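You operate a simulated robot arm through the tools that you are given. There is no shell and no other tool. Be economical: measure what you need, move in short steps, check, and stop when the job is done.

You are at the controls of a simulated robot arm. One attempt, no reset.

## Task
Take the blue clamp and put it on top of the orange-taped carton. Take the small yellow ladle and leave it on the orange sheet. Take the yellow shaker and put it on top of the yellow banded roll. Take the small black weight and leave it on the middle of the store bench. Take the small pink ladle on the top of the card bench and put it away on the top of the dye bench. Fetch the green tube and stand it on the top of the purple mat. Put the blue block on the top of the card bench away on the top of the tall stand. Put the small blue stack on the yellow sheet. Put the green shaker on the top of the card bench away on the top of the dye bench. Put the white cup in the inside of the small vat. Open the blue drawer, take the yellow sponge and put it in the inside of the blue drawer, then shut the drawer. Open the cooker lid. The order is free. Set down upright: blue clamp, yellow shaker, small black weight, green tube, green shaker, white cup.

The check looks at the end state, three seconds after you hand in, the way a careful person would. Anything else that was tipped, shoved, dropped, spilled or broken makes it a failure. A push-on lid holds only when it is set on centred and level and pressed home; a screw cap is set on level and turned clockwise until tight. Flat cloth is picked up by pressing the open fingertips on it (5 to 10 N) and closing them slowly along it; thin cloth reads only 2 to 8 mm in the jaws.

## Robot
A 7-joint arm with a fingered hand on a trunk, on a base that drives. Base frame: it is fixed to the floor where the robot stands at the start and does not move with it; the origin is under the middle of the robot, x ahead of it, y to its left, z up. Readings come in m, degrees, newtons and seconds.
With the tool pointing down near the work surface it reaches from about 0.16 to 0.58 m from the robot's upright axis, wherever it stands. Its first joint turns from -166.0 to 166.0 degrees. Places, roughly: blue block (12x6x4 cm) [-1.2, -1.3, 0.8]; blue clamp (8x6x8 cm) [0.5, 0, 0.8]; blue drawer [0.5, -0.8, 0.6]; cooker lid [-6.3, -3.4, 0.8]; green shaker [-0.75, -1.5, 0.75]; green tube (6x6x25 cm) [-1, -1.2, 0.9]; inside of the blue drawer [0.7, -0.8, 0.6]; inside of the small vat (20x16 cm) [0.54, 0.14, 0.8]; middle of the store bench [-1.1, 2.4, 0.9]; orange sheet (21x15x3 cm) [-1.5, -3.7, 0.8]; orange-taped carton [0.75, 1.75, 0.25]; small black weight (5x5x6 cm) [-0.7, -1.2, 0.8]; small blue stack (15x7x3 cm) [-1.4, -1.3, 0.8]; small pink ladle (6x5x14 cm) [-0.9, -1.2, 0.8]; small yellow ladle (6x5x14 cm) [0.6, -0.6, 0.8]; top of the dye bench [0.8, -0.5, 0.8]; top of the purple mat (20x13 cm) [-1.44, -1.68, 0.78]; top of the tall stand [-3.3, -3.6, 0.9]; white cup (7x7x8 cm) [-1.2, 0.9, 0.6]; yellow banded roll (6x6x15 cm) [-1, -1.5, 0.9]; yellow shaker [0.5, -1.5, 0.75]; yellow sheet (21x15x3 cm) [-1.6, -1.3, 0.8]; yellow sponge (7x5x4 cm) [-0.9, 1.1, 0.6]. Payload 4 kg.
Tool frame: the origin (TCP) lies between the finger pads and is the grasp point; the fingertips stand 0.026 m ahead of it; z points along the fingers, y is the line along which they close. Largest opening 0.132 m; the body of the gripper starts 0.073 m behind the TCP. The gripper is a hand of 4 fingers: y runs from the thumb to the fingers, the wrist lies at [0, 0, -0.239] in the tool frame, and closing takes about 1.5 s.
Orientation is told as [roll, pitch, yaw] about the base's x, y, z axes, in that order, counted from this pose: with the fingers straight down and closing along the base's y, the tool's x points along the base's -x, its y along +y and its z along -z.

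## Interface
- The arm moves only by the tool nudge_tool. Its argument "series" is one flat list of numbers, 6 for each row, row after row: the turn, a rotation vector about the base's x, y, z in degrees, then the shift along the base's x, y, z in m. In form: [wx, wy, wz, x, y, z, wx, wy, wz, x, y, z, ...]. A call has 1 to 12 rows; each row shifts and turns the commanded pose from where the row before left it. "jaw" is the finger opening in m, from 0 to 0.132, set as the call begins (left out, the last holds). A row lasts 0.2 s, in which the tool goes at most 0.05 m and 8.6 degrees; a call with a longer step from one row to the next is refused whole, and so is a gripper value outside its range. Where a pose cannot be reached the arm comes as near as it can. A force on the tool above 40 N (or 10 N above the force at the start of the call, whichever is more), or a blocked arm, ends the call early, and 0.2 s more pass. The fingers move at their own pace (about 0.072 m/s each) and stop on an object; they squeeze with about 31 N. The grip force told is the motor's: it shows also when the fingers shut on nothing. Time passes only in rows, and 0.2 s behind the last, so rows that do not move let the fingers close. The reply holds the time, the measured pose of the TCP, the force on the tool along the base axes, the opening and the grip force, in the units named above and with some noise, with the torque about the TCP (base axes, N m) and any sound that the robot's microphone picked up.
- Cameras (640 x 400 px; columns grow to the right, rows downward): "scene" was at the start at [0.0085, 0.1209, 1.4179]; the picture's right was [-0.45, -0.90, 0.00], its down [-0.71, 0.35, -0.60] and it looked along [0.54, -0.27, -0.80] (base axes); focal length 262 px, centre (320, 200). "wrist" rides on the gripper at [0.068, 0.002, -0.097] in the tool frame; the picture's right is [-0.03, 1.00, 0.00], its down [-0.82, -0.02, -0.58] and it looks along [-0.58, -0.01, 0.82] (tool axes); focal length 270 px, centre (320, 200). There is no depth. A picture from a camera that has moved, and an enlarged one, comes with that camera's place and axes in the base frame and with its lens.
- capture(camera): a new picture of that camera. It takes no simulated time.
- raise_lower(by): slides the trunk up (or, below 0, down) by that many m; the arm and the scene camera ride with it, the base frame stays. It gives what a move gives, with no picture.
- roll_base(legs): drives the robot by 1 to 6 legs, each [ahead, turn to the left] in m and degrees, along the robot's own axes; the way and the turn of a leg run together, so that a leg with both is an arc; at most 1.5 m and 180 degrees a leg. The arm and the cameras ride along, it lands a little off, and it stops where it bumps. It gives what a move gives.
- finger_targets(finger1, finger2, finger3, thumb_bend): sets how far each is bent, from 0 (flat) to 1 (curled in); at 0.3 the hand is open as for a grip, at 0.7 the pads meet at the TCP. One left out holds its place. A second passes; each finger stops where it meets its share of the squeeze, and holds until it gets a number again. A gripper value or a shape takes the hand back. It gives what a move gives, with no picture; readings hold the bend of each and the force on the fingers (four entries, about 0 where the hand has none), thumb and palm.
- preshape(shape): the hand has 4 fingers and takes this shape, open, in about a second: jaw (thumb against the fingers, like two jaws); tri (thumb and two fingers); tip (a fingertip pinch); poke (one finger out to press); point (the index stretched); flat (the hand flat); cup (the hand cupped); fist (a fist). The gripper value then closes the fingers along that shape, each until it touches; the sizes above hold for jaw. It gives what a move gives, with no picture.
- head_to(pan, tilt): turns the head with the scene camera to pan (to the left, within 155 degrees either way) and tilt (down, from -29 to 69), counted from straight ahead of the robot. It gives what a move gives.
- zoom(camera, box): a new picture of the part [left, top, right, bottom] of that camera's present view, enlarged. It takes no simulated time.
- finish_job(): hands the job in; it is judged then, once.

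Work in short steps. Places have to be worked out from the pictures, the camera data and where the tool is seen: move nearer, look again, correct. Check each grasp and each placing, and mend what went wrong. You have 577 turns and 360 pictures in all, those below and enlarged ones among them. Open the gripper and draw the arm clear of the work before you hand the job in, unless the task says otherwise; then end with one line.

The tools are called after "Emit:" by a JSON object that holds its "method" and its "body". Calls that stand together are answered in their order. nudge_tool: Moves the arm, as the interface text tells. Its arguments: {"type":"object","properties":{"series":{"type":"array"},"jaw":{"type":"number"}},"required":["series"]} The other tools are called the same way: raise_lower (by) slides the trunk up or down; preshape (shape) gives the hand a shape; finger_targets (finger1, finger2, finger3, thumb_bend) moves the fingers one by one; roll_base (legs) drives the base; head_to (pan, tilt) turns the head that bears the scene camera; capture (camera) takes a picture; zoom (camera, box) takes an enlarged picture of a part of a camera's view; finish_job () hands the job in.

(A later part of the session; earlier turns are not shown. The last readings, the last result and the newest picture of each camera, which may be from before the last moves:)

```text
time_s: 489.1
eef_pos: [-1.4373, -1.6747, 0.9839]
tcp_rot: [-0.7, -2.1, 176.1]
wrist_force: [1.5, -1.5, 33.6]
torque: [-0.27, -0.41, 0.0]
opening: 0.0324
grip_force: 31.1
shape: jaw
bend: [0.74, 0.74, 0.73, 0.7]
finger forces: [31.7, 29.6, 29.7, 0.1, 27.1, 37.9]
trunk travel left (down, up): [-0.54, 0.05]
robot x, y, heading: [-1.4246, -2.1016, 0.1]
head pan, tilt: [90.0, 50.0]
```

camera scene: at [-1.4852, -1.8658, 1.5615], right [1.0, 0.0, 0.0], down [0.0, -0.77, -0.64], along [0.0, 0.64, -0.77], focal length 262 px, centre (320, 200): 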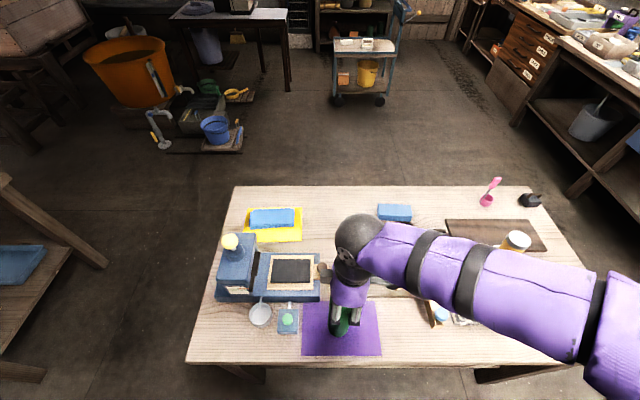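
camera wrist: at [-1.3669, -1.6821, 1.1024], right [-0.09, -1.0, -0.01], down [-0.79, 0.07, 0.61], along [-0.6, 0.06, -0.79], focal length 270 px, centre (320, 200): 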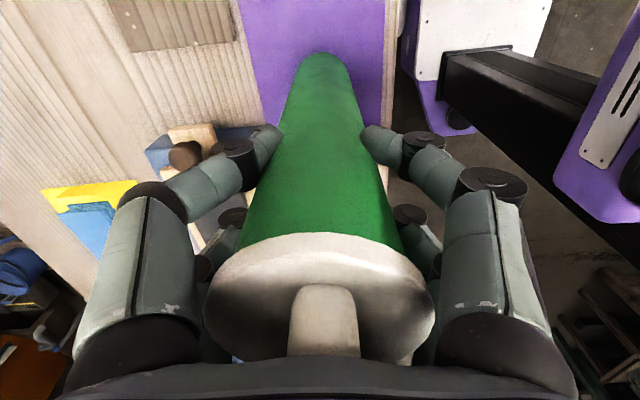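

Contact. Relieve, open, rise and check.

Emit:
{"method": "nudge_tool", "body": {"series": [0, 0, 0, 0, 0, 0.003, 0, 0, 0, 0, 0, 0]}}

Emit:
{"method": "nudge_tool", "body": {"series": [0, 0, 0, 0, 0, 0, 0, 0, 0, 0, 0, 0, 0, 0, 0, 0, 0, 0], "jaw": 0.06}}

Emit:
{"method": "nudge_tool", "body": {"series": [0, 0, 0, 0, 0, 0, 0, 0, 0, 0, 0, 0, 0, 0, 0, 0, 0, 0.02, 0, 0, 0, 0, 0, 0.04, 0, 0, 0, 0, 0, 0.045, 0, 0, 0, 0, 0, 0.045], "jaw": 0.12}}

Emit:
{"method": "capture", "body": {"camera": "scene"}}

```text
time_s: 489.7
eef_pos: [-1.4368, -1.6748, 0.9834]
tcp_rot: [-0.5, -2.1, 176.0]
wrist_force: [-2.4, -0.2, 14.2]
torque: [0.27, -0.07, 0.03]
opening: 0.0326
grip_force: 31.0
shape: jaw
bend: [0.74, 0.74, 0.73, 0.7]
finger forces: [29.4, 28.6, 32.0, 0.1, 27.2, 26.5]
trunk travel left (down, up): [-0.54, 0.05]
robot x, y, heading: [-1.4232, -2.099, 0.3]
head pan, tilt: [90.0, 50.0]
```

```text
time_s: 490.5
eef_pos: [-1.4359, -1.6745, 0.9832]
tcp_rot: [-0.6, -2.1, 176.0]
wrist_force: [-1.1, -1.1, 16.3]
torque: [0.04, -0.27, 0.0]
opening: 0.0595
grip_force: 0.1
shape: jaw
bend: [0.73, 0.73, 0.73, 0.7]
finger forces: [0.0, 0.1, 0.0, 0.0, 0.0, 16.3]
trunk travel left (down, up): [-0.54, 0.05]
robot x, y, heading: [-1.4272, -2.0988, -0.0]
head pan, tilt: [90.0, 50.0]
```

```text
time_s: 491.9
eef_pos: [-1.4363, -1.6756, 1.1353]
tcp_rot: [-0.4, -2.0, 176.2]
wrist_force: [0.9, 0.6, -0.2]
torque: [0.0, -0.01, 0.01]
opening: 0.12
grip_force: 0.2
shape: jaw
bend: [0.47, 0.47, 0.47, 0.32]
finger forces: [0.0, 0.0, 0.0, 0.0, 0.0, 0.1]
trunk travel left (down, up): [-0.54, 0.05]
robot x, y, heading: [-1.4271, -2.0969, 0.5]
head pan, tilt: [90.0, 50.0]
```

```text
168 pictures are left
camera scene: at [-1.4853, -1.8663, 1.5615], right [1.0, 0.0, 0.0], down [0.0, -0.77, -0.64], along [0.0, 0.64, -0.77], focal length 262 px, centre (320, 200)
```

scene: 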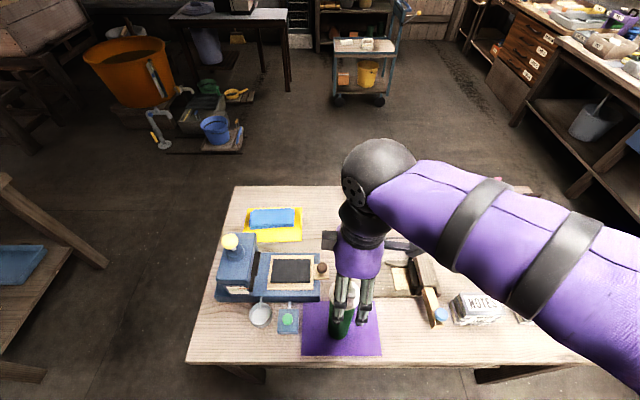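

Tube stands on the mat. Retract and drive to the bench's east end for the pink ladle (arm on the left facing the bench).

Emit:
{"method": "nudge_tool", "body": {"series": [0, 0, 0, 0, -0.04, 0.02, 0, 0, 0, 0, -0.04, 0.02, 0, 0, 0, 0, -0.03, 0]}}

Emit:
{"method": "roll_base", "body": {"legs": [[0.55, 0], [0.55, 0], [0, 89.5], [0.86, 0]]}}

Emit:
{"method": "capture", "body": {"camera": "scene"}}

Emit:
{"method": "capture", "body": {"camera": "wrist"}}

```text
time_s: 492.7
eef_pos: [-1.438, -1.7863, 1.1725]
tcp_rot: [-0.3, -2.1, 176.0]
wrist_force: [0.3, 0.9, -1.3]
torque: [-0.02, 0.03, 0.02]
opening: 0.1195
grip_force: 0.1
shape: jaw
bend: [0.47, 0.47, 0.47, 0.32]
finger forces: [0.0, 0.1, 0.0, 0.0, 0.1, 0.1]
trunk travel left (down, up): [-0.54, 0.05]
robot x, y, heading: [-1.4246, -2.0976, 0.1]
head pan, tilt: [90.0, 50.0]
```

```text
time_s: 507.0
eef_pos: [-0.6429, -1.2414, 1.1729]
tcp_rot: [-0.4, -2.1, -94.8]
wrist_force: [-0.3, -0.3, 0.3]
torque: [-0.02, -0.02, -0.03]
opening: 0.1198
grip_force: 0.0
shape: jaw
bend: [0.47, 0.47, 0.47, 0.32]
finger forces: [0.0, 0.0, 0.0, 0.0, 0.0, 0.0]
trunk travel left (down, up): [-0.54, 0.05]
robot x, y, heading: [-0.3296, -1.2331, 89.3]
head pan, tilt: [90.0, 50.0]
```

```text
167 pictures are left
camera scene: at [-0.5611, -1.2898, 1.5616], right [0.01, 1.0, 0.0], down [0.77, -0.01, -0.64], along [-0.64, 0.01, -0.77], focal length 262 px, centre (320, 200)
```

scene: 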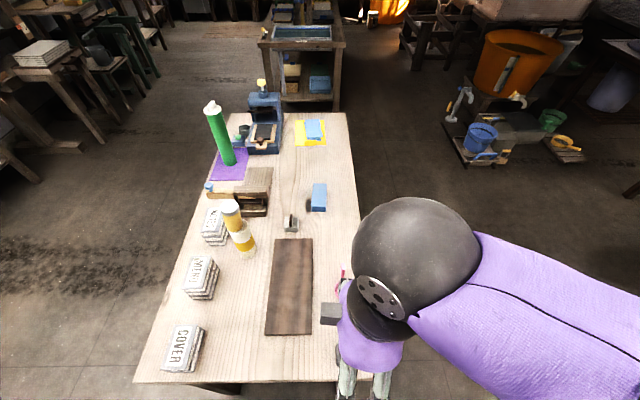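

```text
166 pictures are left
camera wrist: at [-0.635, -1.1704, 1.267], right [0.99, -0.11, -0.01], down [-0.08, -0.79, 0.61], along [-0.07, -0.6, -0.79], focal length 270 px, centre (320, 200)
```

wrist: 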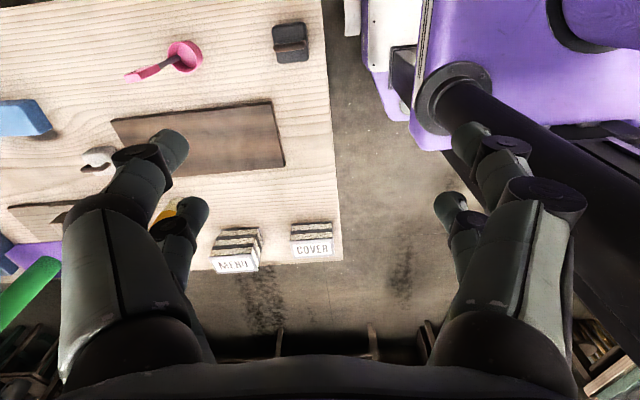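

All earlier placements look fine from here. Pink ladle: vertical handle, block at about (−0.878, −1.2265, 0.885). Lower the trunk and bring the far pair over it.

Emit:
{"method": "raise_lower", "body": {"by": -0.14}}

Emit:
{"method": "nudge_tool", "body": {"series": [0, 0, 1.6, -0.04, 0.006, 0, 0, 0, 1.6, -0.04, 0.006, 0, 0, 0, 1.6, -0.04, 0.006, 0, 0, 0, 0, -0.04, 0.006, 0, 0, 0, 0, -0.04, 0.006, 0, 0, 0, 0, -0.035, 0.005, 0, 0, 0, 0, 0, 0, -0.04, 0, 0, 0, 0, 0, -0.03], "jaw": 0.06}}

Emit:
{"method": "capture", "body": {"camera": "wrist"}}

Emit:
{"method": "zoom", "body": {"camera": "scene", "box": [250, 180, 410, 300]}}

```text
time_s: 508.7
eef_pos: [-0.6431, -1.2418, 1.0319]
tcp_rot: [-0.4, -2.1, -94.7]
wrist_force: [-0.4, -0.3, 0.4]
torque: [0.01, 0.0, 0.02]
opening: 0.1197
grip_force: 0.2
shape: jaw
bend: [0.47, 0.47, 0.47, 0.32]
finger forces: [0.1, 0.0, 0.0, 0.0, 0.1, 0.1]
trunk travel left (down, up): [-0.4, 0.19]
robot x, y, heading: [-0.3307, -1.2363, 89.3]
head pan, tilt: [90.0, 50.0]
```

```text
time_s: 510.5
eef_pos: [-0.8798, -1.2059, 0.9632]
tcp_rot: [-0.5, -2.1, -89.9]
wrist_force: [0.1, 0.0, -0.1]
torque: [-0.02, -0.02, -0.05]
opening: 0.0604
grip_force: 0.0
shape: jaw
bend: [0.73, 0.73, 0.73, 0.7]
finger forces: [0.1, 0.1, 0.1, 0.0, 0.0, 0.1]
trunk travel left (down, up): [-0.4, 0.19]
robot x, y, heading: [-0.3296, -1.2332, 89.2]
head pan, tilt: [90.0, 50.0]
```

```text
165 pictures are left
camera wrist: at [-0.8782, -1.135, 1.0586], right [1.0, -0.02, -0.01], down [-0.01, -0.79, 0.61], along [-0.02, -0.61, -0.79], focal length 270 px, centre (320, 200)
```

wrist: 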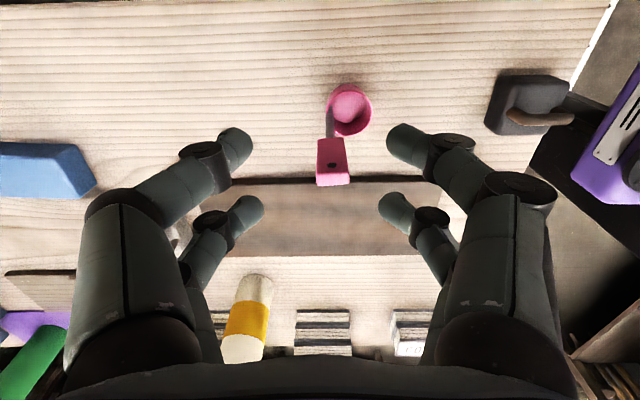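

```text
3.33 times, centred on (330, 240) of scene
camera zoom: at [-0.5611, -1.29, 1.4216], right [0.01, 1.0, 0.0], down [0.77, -0.01, -0.64], along [-0.64, 0.01, -0.77], focal length 872 px, centre (287, 67)
```

zoom: 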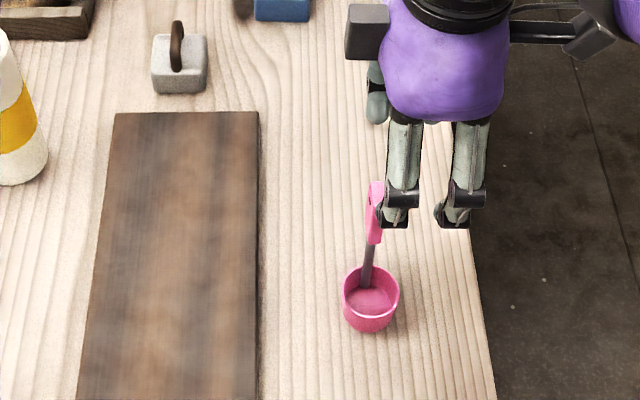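

Handle block at (−0.873, −1.229, 0.887), its 2.2 cm width along x – right for this grip. Adjust, descend, close.

Emit:
{"method": "nudge_tool", "body": {"series": [0, 0, 0, 0.007, -0.003, -0.03, 0, 0, 0, 0, 0, -0.03, 0, 0, 0, 0, 0, -0.014]}}

Emit:
{"method": "nudge_tool", "body": {"series": [0, 0, 0, 0, 0, 0, 0, 0, 0, 0, 0, 0, 0, 0, 0, 0, 0, 0, 0, 0, 0, 0, 0, 0, 0, 0, 0, 0, 0, 0, 0, 0, 0, 0, 0, 0], "jaw": 0}}

Emit:
{"method": "capture", "body": {"camera": "wrist"}}

```text
time_s: 511.3
eef_pos: [-0.8722, -1.2087, 0.8892]
tcp_rot: [-0.3, -2.1, -90.0]
wrist_force: [0.9, -0.2, -0.3]
torque: [0.01, -0.02, 0.0]
opening: 0.0606
grip_force: 0.1
shape: jaw
bend: [0.73, 0.73, 0.73, 0.7]
finger forces: [0.1, 0.0, 0.1, 0.0, 0.1, 0.0]
trunk travel left (down, up): [-0.4, 0.19]
robot x, y, heading: [-0.3343, -1.236, 89.4]
head pan, tilt: [90.0, 50.0]
```

```text
time_s: 512.7
eef_pos: [-0.8709, -1.209, 0.8898]
tcp_rot: [-0.4, -2.1, -90.0]
wrist_force: [-1.1, -0.6, 0.0]
torque: [-0.02, 0.0, -0.04]
opening: 0.0
grip_force: 31.0
shape: jaw
bend: [0.62, 0.72, 0.72, 0.7]
finger forces: [0.0, 27.3, 27.2, 0.0, 0.1, 0.0]
trunk travel left (down, up): [-0.4, 0.19]
robot x, y, heading: [-0.3331, -1.2339, 89.3]
head pan, tilt: [90.0, 50.0]
```

```text
163 pictures are left
camera wrist: at [-0.8698, -1.138, 0.9834], right [1.0, -0.02, -0.01], down [-0.02, -0.79, 0.61], along [-0.02, -0.61, -0.79], focal length 270 px, centre (320, 200)
```

wrist: 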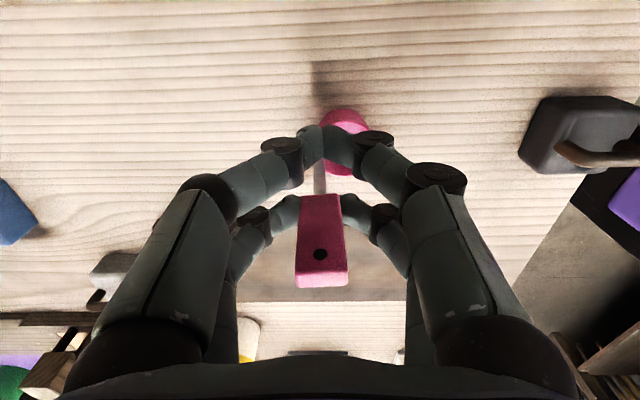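

Ladle handle held. Lift, draw in, and drive to the dye bench strip.

Emit:
{"method": "nudge_tool", "body": {"series": [0, 0, 0, 0, 0, 0.015, 0, 0, 0, 0, 0, 0.04, 0, 0, 0, 0, 0, 0.045, 0, 0, 0, 0, 0, 0.045, 0, 0, 0, 0.03, 0, 0.035, 0, 0, 0, 0.04, 0, 0, 0, 0, 0, 0.04, 0, 0, 0, 0, 0, 0.04, 0, 0]}}

Emit:
{"method": "roll_base", "body": {"legs": [[0.88, 0], [0, -158], [1.0, 0], [0, -21], [-0.22, 0]]}}

Emit:
{"method": "capture", "body": {"camera": "scene"}}

Emit:
{"method": "capture", "body": {"camera": "wrist"}}

```text
time_s: 514.5
eef_pos: [-0.7219, -1.2103, 1.069]
tcp_rot: [-0.4, -2.1, -89.9]
wrist_force: [-0.6, 0.1, -0.9]
torque: [0.01, -0.01, 0.05]
opening: 0.0001
grip_force: 31.3
shape: jaw
bend: [0.62, 0.72, 0.72, 0.7]
finger forces: [0.1, 27.4, 27.4, 0.1, 0.0, 0.1]
trunk travel left (down, up): [-0.4, 0.19]
robot x, y, heading: [-0.3318, -1.2342, 89.2]
head pan, tilt: [90.0, 50.0]
```

```text
time_s: 533.9
eef_pos: [0.3888, -1.1346, 1.0683]
tcp_rot: [-0.5, -2.1, 86.8]
wrist_force: [-0.4, -0.3, 0.2]
torque: [-0.01, 0.0, -0.02]
opening: 0.0001
grip_force: 30.6
shape: jaw
bend: [0.62, 0.72, 0.73, 0.7]
finger forces: [0.0, 27.2, 27.2, 0.0, 0.0, 0.0]
trunk travel left (down, up): [-0.4, 0.19]
robot x, y, heading: [-0.0003, -1.0907, -94.0]
head pan, tilt: [90.0, 50.0]
```

```text
162 pictures are left
camera scene: at [0.2354, -1.0427, 1.4216], right [-0.07, -1.0, 0.0], down [-0.76, 0.05, -0.64], along [0.64, -0.04, -0.77], focal length 262 px, centre (320, 200)
```

scene: 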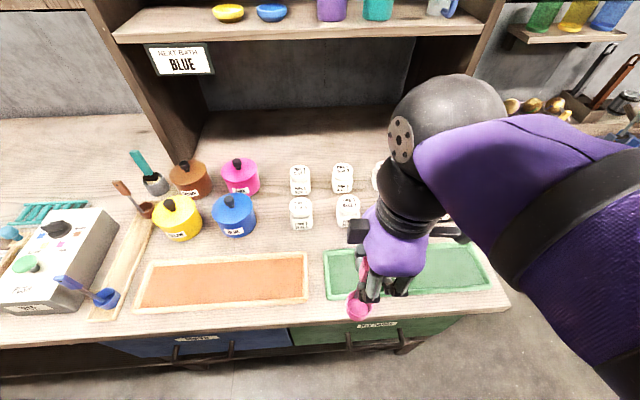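

```text
161 pictures are left
camera wrist: at [0.3816, -1.2072, 1.1634], right [-1.0, 0.08, -0.01], down [0.06, 0.79, 0.61], along [0.05, 0.6, -0.79], focal length 270 px, centre (320, 200)
```

wrist: 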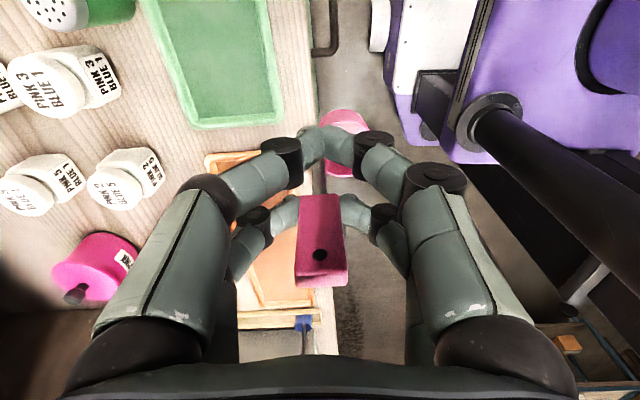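

I need ~6 cm more reach; shift the base closer with a small reverse dog-leg.

Emit:
{"method": "roll_base", "body": {"legs": [[0, -8], [-0.28, 0], [0, 12], [0.27, 0]]}}

Emit:
{"method": "capture", "body": {"camera": "scene"}}

```text
time_s: 538.8
eef_pos: [0.4481, -1.0993, 1.0682]
tcp_rot: [-0.5, -2.1, 90.8]
wrist_force: [-0.5, -0.2, -0.4]
torque: [0.01, -0.03, 0.04]
opening: 0.0
grip_force: 31.2
shape: jaw
bend: [0.62, 0.72, 0.73, 0.7]
finger forces: [0.0, 27.2, 27.1, 0.1, 0.1, 0.0]
trunk travel left (down, up): [-0.4, 0.19]
robot x, y, heading: [0.0602, -1.0836, -89.8]
head pan, tilt: [90.0, 50.0]
```

```text
160 pictures are left
camera scene: at [0.2901, -1.0184, 1.4216], right [0.0, -1.0, 0.0], down [-0.77, 0.0, -0.64], along [0.64, 0.0, -0.77], focal length 262 px, centre (320, 200)
```

scene: 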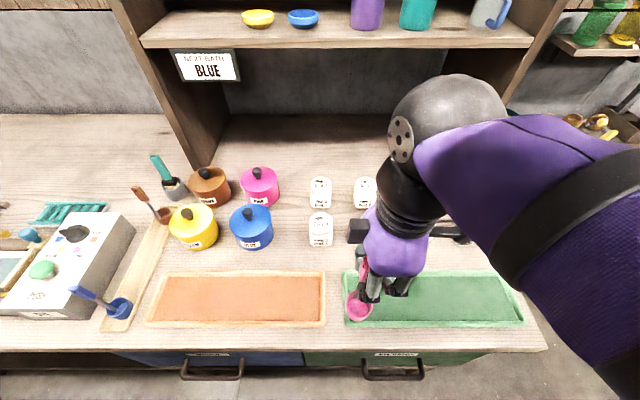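

The wider gap between the blue pot and the first bottle column (y −0.887..−0.985) suits better: cup at (0.605, −0.925), TCP (0.623, −0.939). Reverse 0.14 and move over.

Emit:
{"method": "roll_base", "body": {"legs": [[-0.14, 0]]}}

Emit:
{"method": "nudge_tool", "body": {"series": [0, 0, 0, 0.044, 0.005, 0, 0, 0, 0, 0.044, 0.005, 0, 0, 0, 0, 0.044, 0.005, 0, 0, 0, 0, 0.043, 0.004, 0, 0, 0, 0, 0, 0, -0.03, 0, 0, 0, 0, 0, -0.03]}}

Emit:
{"method": "zoom", "body": {"camera": "scene", "box": [220, 160, 420, 300]}}

Emit:
{"method": "capture", "body": {"camera": "wrist"}}

```text
time_s: 540.2
eef_pos: [0.4488, -0.9572, 1.068]
tcp_rot: [-0.5, -2.2, 90.7]
wrist_force: [-0.2, -0.2, -0.7]
torque: [0.0, -0.05, 0.01]
opening: 0.0
grip_force: 31.3
shape: jaw
bend: [0.62, 0.72, 0.73, 0.7]
finger forces: [0.0, 27.2, 27.2, 0.0, 0.0, 0.0]
trunk travel left (down, up): [-0.4, 0.19]
robot x, y, heading: [0.0558, -0.9414, -89.8]
head pan, tilt: [90.0, 50.0]
```

```text
time_s: 541.6
eef_pos: [0.6239, -0.9378, 1.0092]
tcp_rot: [-0.4, -2.1, 90.7]
wrist_force: [0.1, -0.2, -1.0]
torque: [-0.01, -0.02, 0.02]
opening: 0.0
grip_force: 30.7
shape: jaw
bend: [0.62, 0.72, 0.73, 0.7]
finger forces: [0.0, 27.2, 27.1, 0.0, 0.0, 0.0]
trunk travel left (down, up): [-0.4, 0.19]
robot x, y, heading: [0.0581, -0.9364, -90.0]
head pan, tilt: [90.0, 50.0]
```

```text
2.86 times, centred on (320, 230) of scene
camera zoom: at [0.29, -0.8767, 1.4216], right [0.0, -1.0, 0.0], down [-0.77, 0.0, -0.64], along [0.64, 0.0, -0.77], focal length 748 px, centre (320, 114)
```

zoom: 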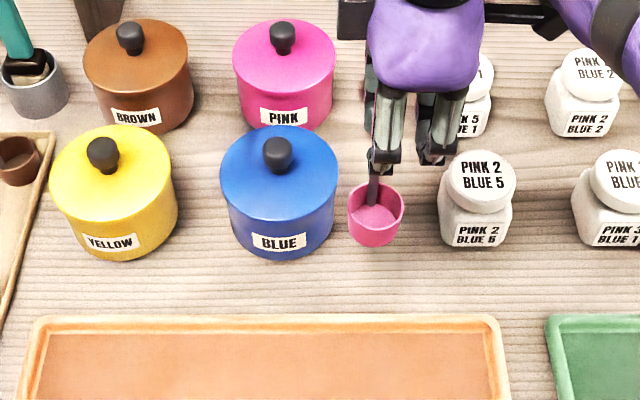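

```text
158 pictures are left
camera wrist: at [0.6216, -1.0104, 1.1034], right [-1.0, 0.01, -0.01], down [0.01, 0.8, 0.61], along [0.01, 0.61, -0.8], focal length 270 px, centre (320, 200)
```

wrist: 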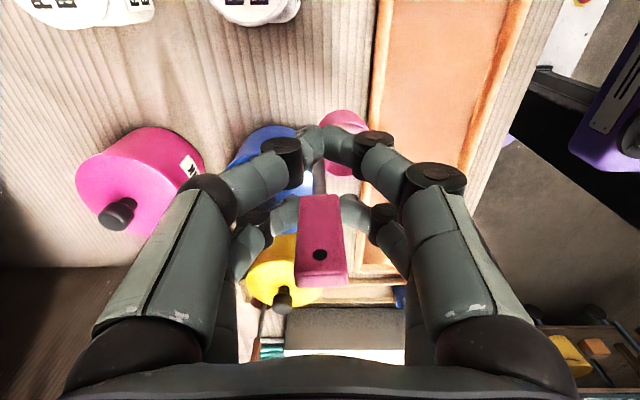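

Cup at (0.607, −0.921); shift −1.2 cm in y to centre it in the gap, then lower.

Emit:
{"method": "nudge_tool", "body": {"series": [0, 0, 0, 0, -0.012, 0, 0, 0, 0, 0, 0, -0.04, 0, 0, 0, 0, 0, -0.03, 0, 0, 0, 0, 0, -0.01]}}

Emit:
{"method": "nudge_tool", "body": {"series": [0, 0, 0, 0, 0, -0.005, 0, 0, 0, 0, 0, -0.005, 0, 0, 0, 0, 0, -0.004]}}

Emit:
{"method": "zoom", "body": {"camera": "scene", "box": [220, 160, 420, 300]}}

```text
time_s: 542.6
eef_pos: [0.6245, -0.951, 0.9279]
tcp_rot: [-0.6, -2.1, 90.6]
wrist_force: [0.3, 0.6, -0.5]
torque: [0.02, -0.02, -0.04]
opening: 0.0
grip_force: 31.0
shape: jaw
bend: [0.62, 0.72, 0.73, 0.7]
finger forces: [0.0, 27.2, 27.2, 0.1, 0.0, 0.0]
trunk travel left (down, up): [-0.4, 0.19]
robot x, y, heading: [0.057, -0.94, -90.1]
head pan, tilt: [90.0, 50.0]
```

```text
time_s: 543.4
eef_pos: [0.6244, -0.9508, 0.9141]
tcp_rot: [-0.5, -2.1, 90.7]
wrist_force: [-0.3, 0.1, 0.1]
torque: [0.01, -0.01, 0.0]
opening: 0.0002
grip_force: 31.2
shape: jaw
bend: [0.62, 0.72, 0.73, 0.7]
finger forces: [0.0, 27.3, 27.2, 0.1, 0.1, 0.1]
trunk travel left (down, up): [-0.4, 0.19]
robot x, y, heading: [0.0578, -0.9393, -89.8]
head pan, tilt: [90.0, 50.0]
```

```text
2.86 times, centred on (320, 230) of scene
camera zoom: at [0.2901, -0.8767, 1.4216], right [0.0, -1.0, 0.0], down [-0.77, 0.0, -0.64], along [0.64, 0.0, -0.77], focal length 748 px, centre (320, 114)
```

zoom: 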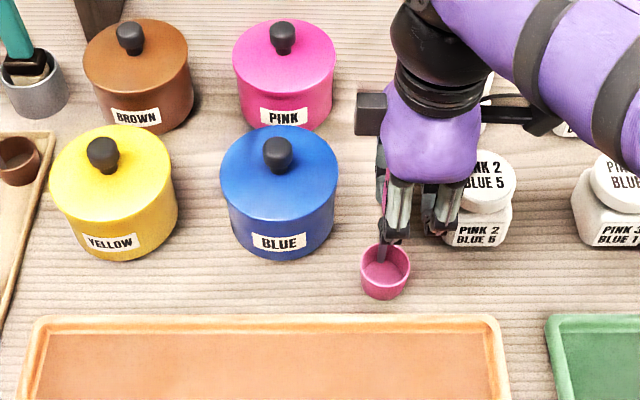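

Emit:
{"method": "nudge_tool", "body": {"series": [0, 0, 0, 0, 0, -0.004, 0, 0, 0, 0, 0, -0.003]}}

Emit:
{"method": "nudge_tool", "body": {"series": [0, 0, 0, 0, 0, -0.004, 0, 0, 0, 0, 0, -0.004]}}

```text
time_s: 544.0
eef_pos: [0.6242, -0.9522, 0.9075]
tcp_rot: [-0.5, -2.1, 90.7]
wrist_force: [-0.1, -0.1, 0.7]
torque: [-0.02, -0.03, 0.0]
opening: 0.0
grip_force: 31.4
shape: jaw
bend: [0.62, 0.72, 0.73, 0.7]
finger forces: [0.1, 27.3, 27.6, 0.0, 0.0, 0.0]
trunk travel left (down, up): [-0.4, 0.19]
robot x, y, heading: [0.058, -0.9364, -89.9]
head pan, tilt: [90.0, 50.0]
```

```text
time_s: 544.6
eef_pos: [0.6239, -0.9506, 0.9024]
tcp_rot: [-0.8, -2.2, 90.6]
wrist_force: [1.9, -0.6, 26.3]
torque: [0.51, -0.12, -0.01]
opening: 0.0
grip_force: 31.1
shape: jaw
bend: [0.62, 0.74, 0.74, 0.7]
finger forces: [0.0, 34.2, 36.2, 0.1, 0.0, 0.0]
trunk travel left (down, up): [-0.4, 0.19]
robot x, y, heading: [0.054, -0.9377, -90.0]
head pan, tilt: [90.0, 50.0]
```

Contact. Relieve slightly, open to 5 cm, and rise.

Emit:
{"method": "nudge_tool", "body": {"series": [0, 0, 0, 0, 0, 0.003, 0, 0, 0, 0, 0, 0]}}

Emit:
{"method": "nudge_tool", "body": {"series": [0, 0, 0, 0, 0, 0, 0, 0, 0, 0, 0, 0, 0, 0, 0, 0, 0, 0, 0, 0, 0, 0, 0, 0.03, 0, 0, 0, 0, 0, 0.04, 0, 0, 0, 0, 0, 0.045, 0, 0, 0, -0.03, 0, 0.03], "jaw": 0.055}}

Emit:
{"method": "zoom", "body": {"camera": "scene", "box": [220, 160, 420, 300]}}

```text
time_s: 545.2
eef_pos: [0.6224, -0.9501, 0.9032]
tcp_rot: [-0.6, -2.1, 90.7]
wrist_force: [3.4, 1.9, 20.8]
torque: [0.43, -0.17, -0.05]
opening: 0.0
grip_force: 30.6
shape: jaw
bend: [0.62, 0.74, 0.74, 0.7]
finger forces: [0.0, 32.9, 36.2, 0.0, 0.0, 0.0]
trunk travel left (down, up): [-0.4, 0.19]
robot x, y, heading: [0.0566, -0.9393, -89.8]
head pan, tilt: [90.0, 50.0]
```

```text
time_s: 546.8
eef_pos: [0.5947, -0.9521, 1.0482]
tcp_rot: [-0.4, -2.1, 90.7]
wrist_force: [0.8, 0.4, -0.5]
torque: [-0.02, 0.03, -0.02]
opening: 0.0544
grip_force: 0.0
shape: jaw
bend: [0.73, 0.73, 0.73, 0.7]
finger forces: [0.1, 0.0, 0.0, 0.0, 0.0, 0.0]
trunk travel left (down, up): [-0.4, 0.19]
robot x, y, heading: [0.0575, -0.9383, -90.0]
head pan, tilt: [90.0, 50.0]
```

```text
2.86 times, centred on (320, 230) of scene
camera zoom: at [0.2906, -0.8766, 1.4215], right [0.0, -1.0, 0.0], down [-0.77, 0.0, -0.64], along [0.64, 0.0, -0.77], focal length 748 px, centre (320, 114)
```

zoom: 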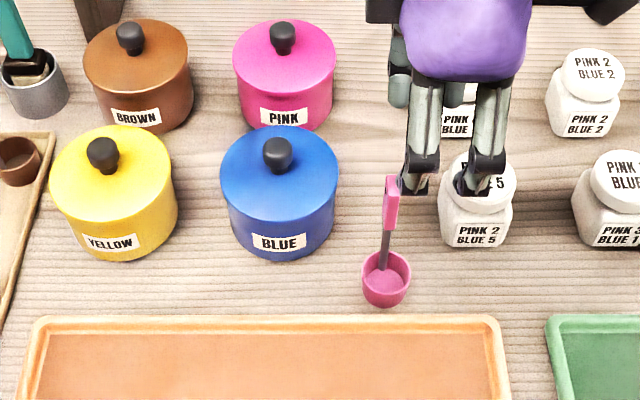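

Pink ladle stands on the dye bench. Next the black weight: retract and drive back to the card bench's east end.

Emit:
{"method": "nudge_tool", "body": {"series": [0, 0, 0, -0.045, 0, 0, 0, 0, 0, -0.045, 0, 0, 0, 0, 0, -0.045, 0, 0, 0, 0, 0, -0.045, 0, 0], "jaw": 0.1}}

Emit:
{"method": "roll_base", "body": {"legs": [[0.5, -45], [0, -100], [0.4, 0], [0, -35], [-0.15, 0]]}}

Emit:
{"method": "capture", "body": {"camera": "scene"}}

Emit:
{"method": "capture", "body": {"camera": "wrist"}}

```text
time_s: 547.8
eef_pos: [0.4132, -0.9581, 1.0453]
tcp_rot: [-0.2, -2.6, 90.4]
wrist_force: [0.8, -2.2, -0.2]
torque: [0.2, -0.05, -0.01]
opening: 0.0996
grip_force: 0.0
shape: jaw
bend: [0.63, 0.63, 0.63, 0.5]
finger forces: [0.0, 0.0, 0.0, 0.1, 0.0, 0.0]
trunk travel left (down, up): [-0.4, 0.19]
robot x, y, heading: [0.0567, -0.9358, -90.1]
head pan, tilt: [90.0, 50.0]
```

```text
time_s: 560.3
eef_pos: [-0.7067, -1.1893, 1.0468]
tcp_rot: [-0.4, -2.1, -88.6]
wrist_force: [-1.2, 0.6, -1.0]
torque: [0.02, 0.0, 0.01]
opening: 0.0998
grip_force: 0.1
shape: jaw
bend: [0.63, 0.63, 0.63, 0.5]
finger forces: [0.0, 0.1, 0.0, 0.0, 0.1, 0.1]
trunk travel left (down, up): [-0.4, 0.19]
robot x, y, heading: [-0.354, -1.1996, 91.0]
head pan, tilt: [90.0, 50.0]
```

```text
155 pictures are left
camera scene: at [-0.5807, -1.26, 1.4216], right [-0.02, 1.0, 0.0], down [0.77, 0.02, -0.64], along [-0.64, -0.01, -0.77], focal length 262 px, centre (320, 200)
```

scene: 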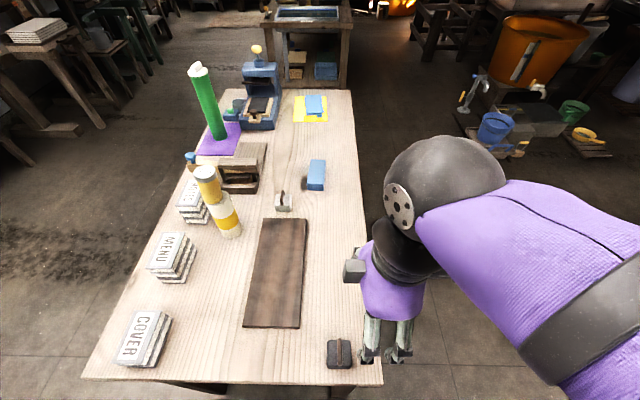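

```text
154 pictures are left
camera wrist: at [-0.7069, -1.1181, 1.1408], right [1.0, 0.0, -0.01], down [0.0, -0.79, 0.61], along [-0.01, -0.61, -0.79], focal length 270 px, centre (320, 200)
```

wrist: 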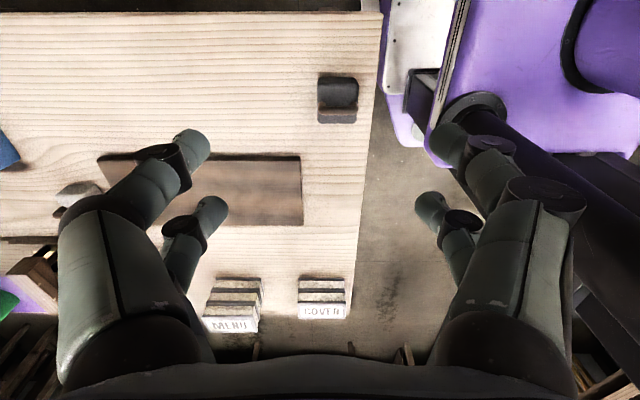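

Weight at (−0.685, −1.218). Move over it and descend in two steps.

Emit:
{"method": "nudge_tool", "body": {"series": [0, 0, 0, 0.011, -0.0145, -0.03, 0, 0, 0, 0.011, -0.0145, -0.04, 0, 0, 0, 0, 0, -0.045, 0, 0, 0, 0, 0, -0.04]}}

Emit:
{"method": "capture", "body": {"camera": "wrist"}}

```text
time_s: 561.3
eef_pos: [-0.6845, -1.2184, 0.8925]
tcp_rot: [-0.4, -2.1, -88.6]
wrist_force: [0.8, -0.2, 0.9]
torque: [-0.03, 0.0, -0.06]
opening: 0.0996
grip_force: 0.1
shape: jaw
bend: [0.63, 0.63, 0.63, 0.5]
finger forces: [0.0, 0.1, 0.0, 0.0, 0.1, 0.0]
trunk travel left (down, up): [-0.4, 0.19]
robot x, y, heading: [-0.3535, -1.1973, 91.4]
head pan, tilt: [90.0, 50.0]
```

```text
153 pictures are left
camera wrist: at [-0.6853, -1.1473, 0.9858], right [1.0, 0.0, -0.01], down [0.0, -0.79, 0.61], along [-0.01, -0.61, -0.79], focal length 270 px, centre (320, 200)
```

wrist: 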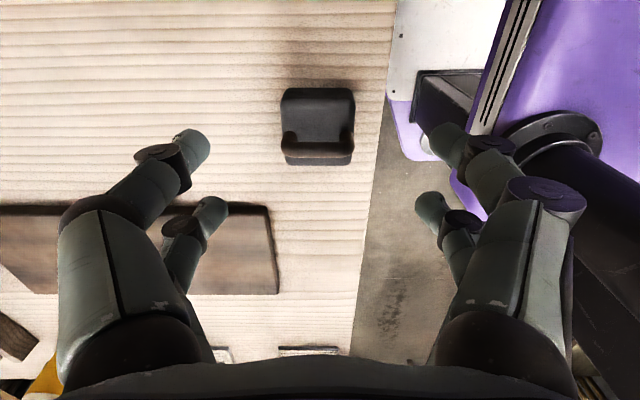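

Emit:
{"method": "nudge_tool", "body": {"series": [0, 0, 0, -0.004, -0.002, -0.045, 0, 0, 0, 0, 0, -0.03, 0, 0, 0, 0, 0, -0.008]}}

Emit:
{"method": "nudge_tool", "body": {"series": [0, 0, 0, 0, 0, 0, 0, 0, 0, 0, 0, 0, 0, 0, 0, 0, 0, 0, 0, 0, 0, 0, 0, 0, 0, 0, 0, 0, 0, 0, 0, 0, 0, 0, 0, 0], "jaw": 0.015}}

Emit:
{"method": "nudge_tool", "body": {"series": [0, 0, 0, 0, 0, 0.015, 0, 0, 0, 0, 0, 0.03, 0, 0, 0, 0, 0, 0.045, 0, 0, 0, 0, 0, 0.045, 0, 0, 0, 0, 0, 0.045, 0, 0, 0, 0, 0, 0.04]}}

Emit:
{"method": "capture", "body": {"camera": "wrist"}}

```text
time_s: 562.1
eef_pos: [-0.6894, -1.2211, 0.8081]
tcp_rot: [-0.3, -2.1, -88.6]
wrist_force: [0.7, 0.6, 0.2]
torque: [0.0, 0.0, 0.02]
opening: 0.0997
grip_force: 0.1
shape: jaw
bend: [0.63, 0.63, 0.63, 0.5]
finger forces: [0.0, 0.0, 0.0, 0.0, 0.0, 0.1]
trunk travel left (down, up): [-0.4, 0.19]
robot x, y, heading: [-0.352, -1.1985, 91.3]
head pan, tilt: [90.0, 50.0]
```

```text
time_s: 563.5
eef_pos: [-0.6904, -1.2234, 0.8084]
tcp_rot: [-0.4, -2.1, -88.5]
wrist_force: [0.2, -0.1, 0.8]
torque: [-0.01, -0.01, -0.05]
opening: 0.0424
grip_force: 31.0
shape: jaw
bend: [0.73, 0.74, 0.74, 0.7]
finger forces: [28.2, 28.2, 27.9, 0.1, 28.4, 0.0]
trunk travel left (down, up): [-0.4, 0.19]
robot x, y, heading: [-0.3579, -1.1983, 90.9]
head pan, tilt: [90.0, 50.0]
```

```text
time_s: 564.9
eef_pos: [-0.6907, -1.2204, 1.0282]
tcp_rot: [-0.4, -2.1, -88.7]
wrist_force: [-0.2, 0.3, -2.6]
torque: [-0.01, 0.01, 0.01]
opening: 0.0419
grip_force: 31.1
shape: jaw
bend: [0.73, 0.74, 0.74, 0.7]
finger forces: [28.3, 28.2, 27.9, 0.1, 28.4, 0.0]
trunk travel left (down, up): [-0.4, 0.19]
robot x, y, heading: [-0.3569, -1.2017, 91.4]
head pan, tilt: [90.0, 50.0]
```

```text
152 pictures are left
camera wrist: at [-0.6907, -1.1491, 1.1218], right [1.0, 0.0, -0.01], down [0.0, -0.79, 0.61], along [-0.01, -0.61, -0.79], focal length 270 px, centre (320, 200)
```

wrist: 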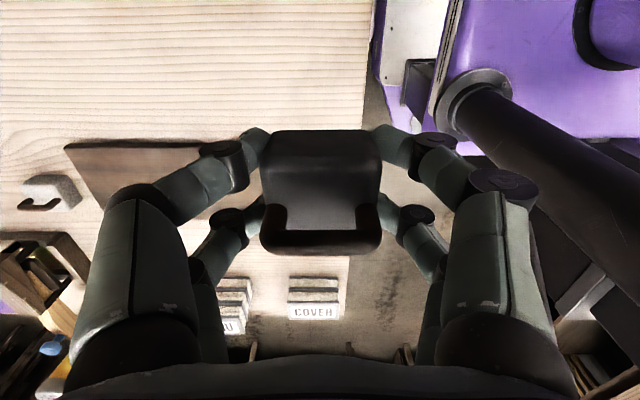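

Weight held firmly. Drive north past the cart to the store bench, ending heading 0 with the bench on my left.

Emit:
{"method": "roll_base", "body": {"legs": [[0, -1.8], [1.05, 0], [1.0, 0], [1.0, 0], [0, -90]]}}

Emit:
{"method": "capture", "body": {"camera": "scene"}}

```text
time_s: 584.5
eef_pos: [-0.2851, 2.2009, 1.0277]
tcp_rot: [-0.4, -2.1, 178.5]
wrist_force: [0.7, -0.1, -2.6]
torque: [0.02, 0.01, -0.01]
opening: 0.0418
grip_force: 30.6
shape: jaw
bend: [0.73, 0.74, 0.74, 0.7]
finger forces: [28.0, 28.0, 27.8, 0.0, 28.3, 0.0]
trunk travel left (down, up): [-0.4, 0.19]
robot x, y, heading: [-0.2797, 1.8657, -1.7]
head pan, tilt: [90.0, 50.0]
```

```text
151 pictures are left
camera scene: at [-0.3303, 2.0966, 1.4216], right [1.0, -0.03, 0.0], down [-0.02, -0.77, -0.64], along [0.02, 0.64, -0.77], focal length 262 px, centre (320, 200)
```

scene: 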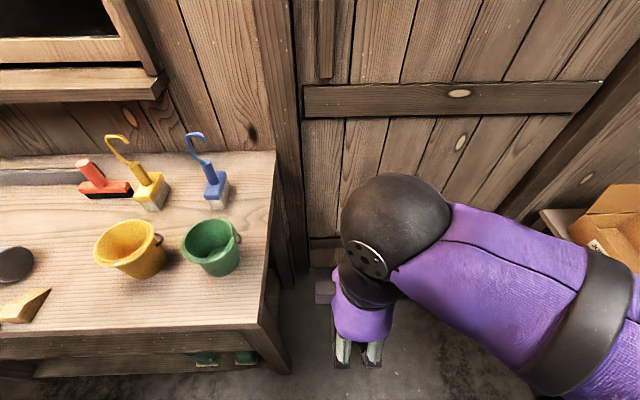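

Emit:
{"method": "roll_base", "body": {"legs": [[0, 1], [-0.8, 0]]}}

Emit:
{"method": "capture", "body": {"camera": "scene"}}

Emit:
{"method": "capture", "body": {"camera": "wrist"}}

```text
time_s: 589.2
eef_pos: [-1.0939, 2.2126, 1.0259]
tcp_rot: [-0.4, -2.1, 179.4]
wrist_force: [0.9, -0.4, -2.2]
torque: [0.01, 0.0, 0.01]
opening: 0.0418
grip_force: 31.1
shape: jaw
bend: [0.73, 0.74, 0.74, 0.7]
finger forces: [28.1, 27.9, 27.8, 0.1, 28.3, 0.0]
trunk travel left (down, up): [-0.4, 0.19]
robot x, y, heading: [-1.0805, 1.8742, -0.9]
head pan, tilt: [90.0, 50.0]
```

```text
150 pictures are left
camera scene: at [-1.1376, 2.1072, 1.4216], right [1.0, -0.01, 0.0], down [-0.01, -0.77, -0.64], along [0.01, 0.64, -0.77], focal length 262 px, centre (320, 200)
```

scene: 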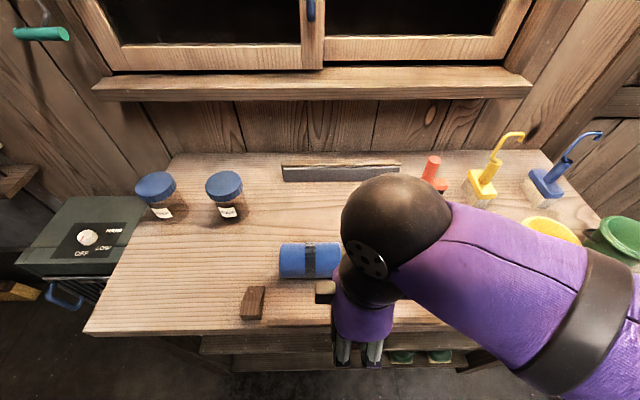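

```text
149 pictures are left
camera wrist: at [-1.0225, 2.2089, 1.1213], right [-0.04, -1.0, -0.01], down [-0.79, 0.03, 0.61], along [-0.61, 0.03, -0.79], focal length 270 px, centre (320, 200)
```

wrist: 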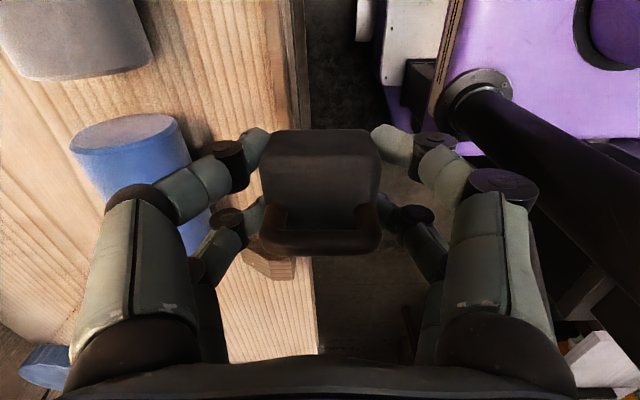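

The hand hides the middle; I move it aside to see the bench clearly.

Emit:
{"method": "nudge_tool", "body": {"series": [0, 0, 0, 0.045, -0.01, 0.01, 0, 0, 0, 0.045, -0.015, 0.01, 0, 0, 0, 0.045, -0.02, 0.01, 0, 0, 0, 0.045, -0.02, 0]}}

Emit:
{"method": "capture", "body": {"camera": "scene"}}

```text
refused: row 3 steps farther than a row can; nothing moved
```

```text
148 pictures are left
camera scene: at [-1.1376, 2.1072, 1.4216], right [1.0, -0.01, 0.0], down [-0.01, -0.77, -0.64], along [0.01, 0.64, -0.77], focal length 262 px, centre (320, 200)
```

scene: 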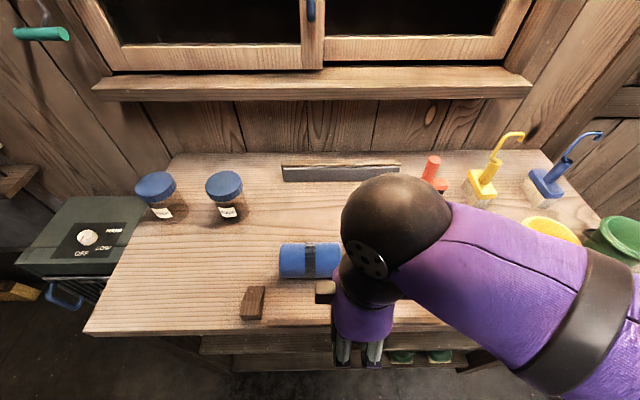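

Emit:
{"method": "nudge_tool", "body": {"series": [0, 0, 0, 0.04, -0.01, 0.02, 0, 0, 0, 0.04, -0.015, 0.02, 0, 0, 0, 0.04, -0.02, 0.02, 0, 0, 0, 0.04, -0.02, 0]}}

Emit:
{"method": "capture", "body": {"camera": "scene"}}

```text
time_s: 590.2
eef_pos: [-0.934, 2.145, 1.0878]
tcp_rot: [-0.3, -2.1, 179.5]
wrist_force: [0.1, -0.6, -2.0]
torque: [0.0, -0.01, 0.0]
opening: 0.0418
grip_force: 31.5
shape: jaw
bend: [0.73, 0.74, 0.74, 0.7]
finger forces: [28.2, 28.1, 27.9, 0.0, 28.3, 0.0]
trunk travel left (down, up): [-0.4, 0.19]
robot x, y, heading: [-1.0823, 1.877, -0.9]
head pan, tilt: [90.0, 50.0]
```

```text
147 pictures are left
camera scene: at [-1.1377, 2.1072, 1.4216], right [1.0, -0.01, 0.0], down [-0.01, -0.77, -0.64], along [0.01, 0.64, -0.77], focal length 262 px, centre (320, 200)
```

scene: 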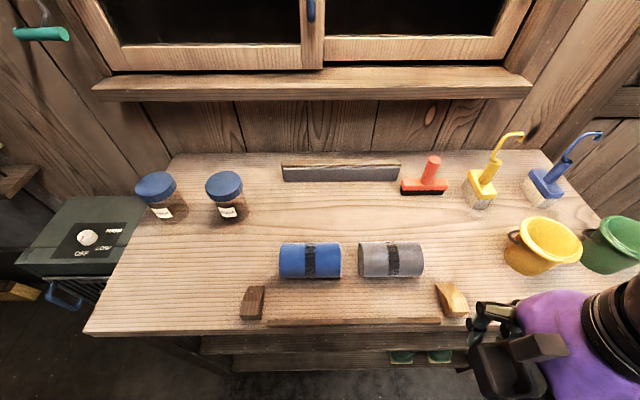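

Triangulating the blue roll gives bench surface z≈0.89; rolls lie at y≈2.36 and the free middle is behind them. I'll set the weight at (−1.07, 2.475). First edge the base ~5 cm closer.

Emit:
{"method": "roll_base", "body": {"legs": [[0, -9], [-0.36, 0], [0, 9.5], [0.36, 0]]}}

Emit:
{"method": "nudge_tool", "body": {"series": [0, 0, 0, -0.02, 0.035, 0.02, 0, 0, 0, -0.02, 0.035, 0.01, 0, 0, 0, -0.025, 0.035, 0, 0, 0, 0, -0.025, 0.035, 0, 0, 0, 0, -0.025, 0.035, 0, 0, 0, 0, -0.02, 0.035, 0]}}

Emit:
{"method": "capture", "body": {"camera": "scene"}}

Emit:
{"method": "capture", "body": {"camera": "wrist"}}

```text
time_s: 595.8
eef_pos: [-0.9224, 2.2065, 1.0866]
tcp_rot: [-0.4, -2.1, 179.8]
wrist_force: [0.1, -0.6, -2.7]
torque: [0.01, 0.03, 0.0]
opening: 0.0417
grip_force: 31.1
shape: jaw
bend: [0.73, 0.74, 0.74, 0.7]
finger forces: [28.1, 28.0, 27.8, 0.0, 28.3, 0.0]
trunk travel left (down, up): [-0.4, 0.19]
robot x, y, heading: [-1.0692, 1.9346, -0.5]
head pan, tilt: [90.0, 50.0]
```

```text
time_s: 597.2
eef_pos: [-1.0575, 2.4131, 1.1159]
tcp_rot: [-0.4, -2.1, 179.9]
wrist_force: [0.0, -0.2, -2.6]
torque: [0.0, -0.02, 0.02]
opening: 0.0417
grip_force: 31.5
shape: jaw
bend: [0.73, 0.74, 0.74, 0.7]
finger forces: [28.3, 28.3, 27.9, 0.0, 28.4, 0.0]
trunk travel left (down, up): [-0.4, 0.19]
robot x, y, heading: [-1.0708, 1.9332, -0.3]
head pan, tilt: [90.0, 50.0]
```

```text
146 pictures are left
camera scene: at [-1.1258, 2.165, 1.4215], right [1.0, -0.01, 0.0], down [0.0, -0.77, -0.64], along [0.0, 0.64, -0.77], focal length 262 px, centre (320, 200)
```

scene: 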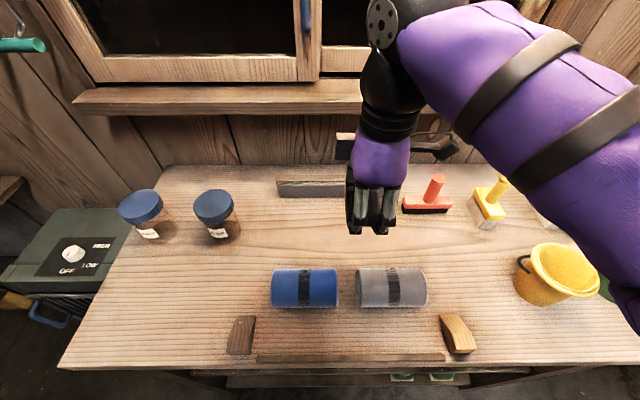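

```text
145 pictures are left
camera wrist: at [-0.9868, 2.4093, 1.2094], right [-0.03, -1.0, -0.01], down [-0.79, 0.02, 0.61], along [-0.61, 0.02, -0.79], focal length 270 px, centre (320, 200)
```

wrist: 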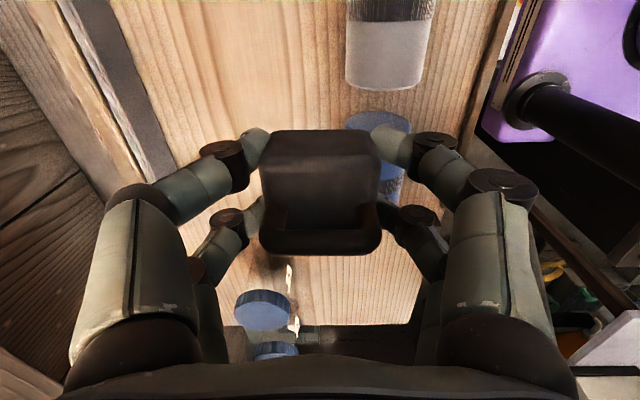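

Emit:
{"method": "nudge_tool", "body": {"series": [0, 0, 0, -0.005, 0.033, 0, 0, 0, 0, -0.005, 0.032, -0.02, 0, 0, 0, 0, 0, -0.045, 0, 0, 0, 0, 0, -0.045, 0, 0, 0, 0, 0, -0.04]}}

Emit:
{"method": "zoom", "body": {"camera": "scene", "box": [250, 150, 470, 320]}}

```text
time_s: 598.4
eef_pos: [-1.0673, 2.4795, 0.9676]
tcp_rot: [-0.3, -2.2, 179.8]
wrist_force: [-0.4, -0.6, -1.7]
torque: [0.03, -0.01, 0.0]
opening: 0.0416
grip_force: 30.9
shape: jaw
bend: [0.73, 0.74, 0.74, 0.7]
finger forces: [27.9, 27.9, 27.8, 0.0, 28.2, 0.1]
trunk travel left (down, up): [-0.4, 0.19]
robot x, y, heading: [-1.0713, 1.9334, -0.5]
head pan, tilt: [90.0, 50.0]
```

```text
2.35 times, centred on (360, 235) of scene
camera zoom: at [-1.1258, 2.1652, 1.4215], right [1.0, -0.01, 0.0], down [0.0, -0.77, -0.64], along [0.0, 0.64, -0.77], focal length 616 px, centre (226, 118)
```

zoom: 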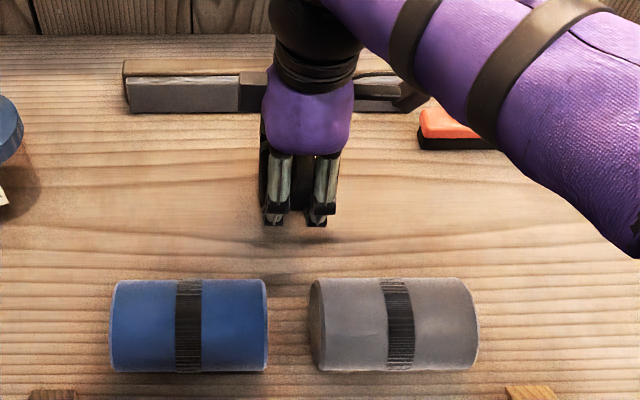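

Clear of the rolls. Lower to contact.

Emit:
{"method": "nudge_tool", "body": {"series": [0, 0, 0, 0, 0, -0.02, 0, 0, 0, 0, 0, -0.01, 0, 0, 0, 0, 0, -0.006]}}

Emit:
{"method": "nudge_tool", "body": {"series": [0, 0, 0, 0, 0, -0.005, 0, 0, 0, 0, 0, -0.005]}}

Emit:
{"method": "nudge_tool", "body": {"series": [0, 0, 0, 0, 0, -0.005, 0, 0, 0, 0, 0, -0.005]}}

```text
time_s: 599.2
eef_pos: [-1.0662, 2.4814, 0.9308]
tcp_rot: [-0.4, -2.1, 179.8]
wrist_force: [-0.6, 0.3, -2.8]
torque: [-0.02, 0.02, 0.02]
opening: 0.0414
grip_force: 30.6
shape: jaw
bend: [0.73, 0.74, 0.74, 0.7]
finger forces: [27.9, 28.0, 27.8, 0.0, 28.2, 0.0]
trunk travel left (down, up): [-0.4, 0.19]
robot x, y, heading: [-1.0715, 1.9321, -0.4]
head pan, tilt: [90.0, 50.0]
```

```text
time_s: 599.9
eef_pos: [-1.0675, 2.4824, 0.9276]
tcp_rot: [-1.1, -2.0, 179.8]
wrist_force: [2.2, -6.1, 19.1]
torque: [-0.22, -0.13, -0.03]
opening: 0.0429
grip_force: 31.4
shape: jaw
bend: [0.74, 0.74, 0.74, 0.7]
finger forces: [37.1, 33.2, 29.8, 0.1, 30.9, 0.0]
trunk travel left (down, up): [-0.4, 0.19]
robot x, y, heading: [-1.0667, 1.9322, -0.2]
head pan, tilt: [90.0, 50.0]
stopped in row 2: the force on the tool passed its limit at 42 N (the readings are from after the stop); the commanded pose is now the measured one
```

```text
time_s: 600.3
eef_pos: [-1.0669, 2.4825, 0.9276]
tcp_rot: [-1.5, -2.0, 179.6]
wrist_force: [2.1, -6.0, 17.0]
torque: [-0.33, -0.1, 0.03]
opening: 0.0425
grip_force: 31.3
shape: jaw
bend: [0.75, 0.74, 0.74, 0.7]
finger forces: [36.6, 33.3, 29.4, 0.0, 30.3, 0.0]
trunk travel left (down, up): [-0.4, 0.19]
robot x, y, heading: [-1.0678, 1.9354, -0.6]
head pan, tilt: [90.0, 50.0]
stopped in row 1: the force on the tool passed its limit at 45 N (the readings are from after the stop); the commanded pose is now the measured one
```

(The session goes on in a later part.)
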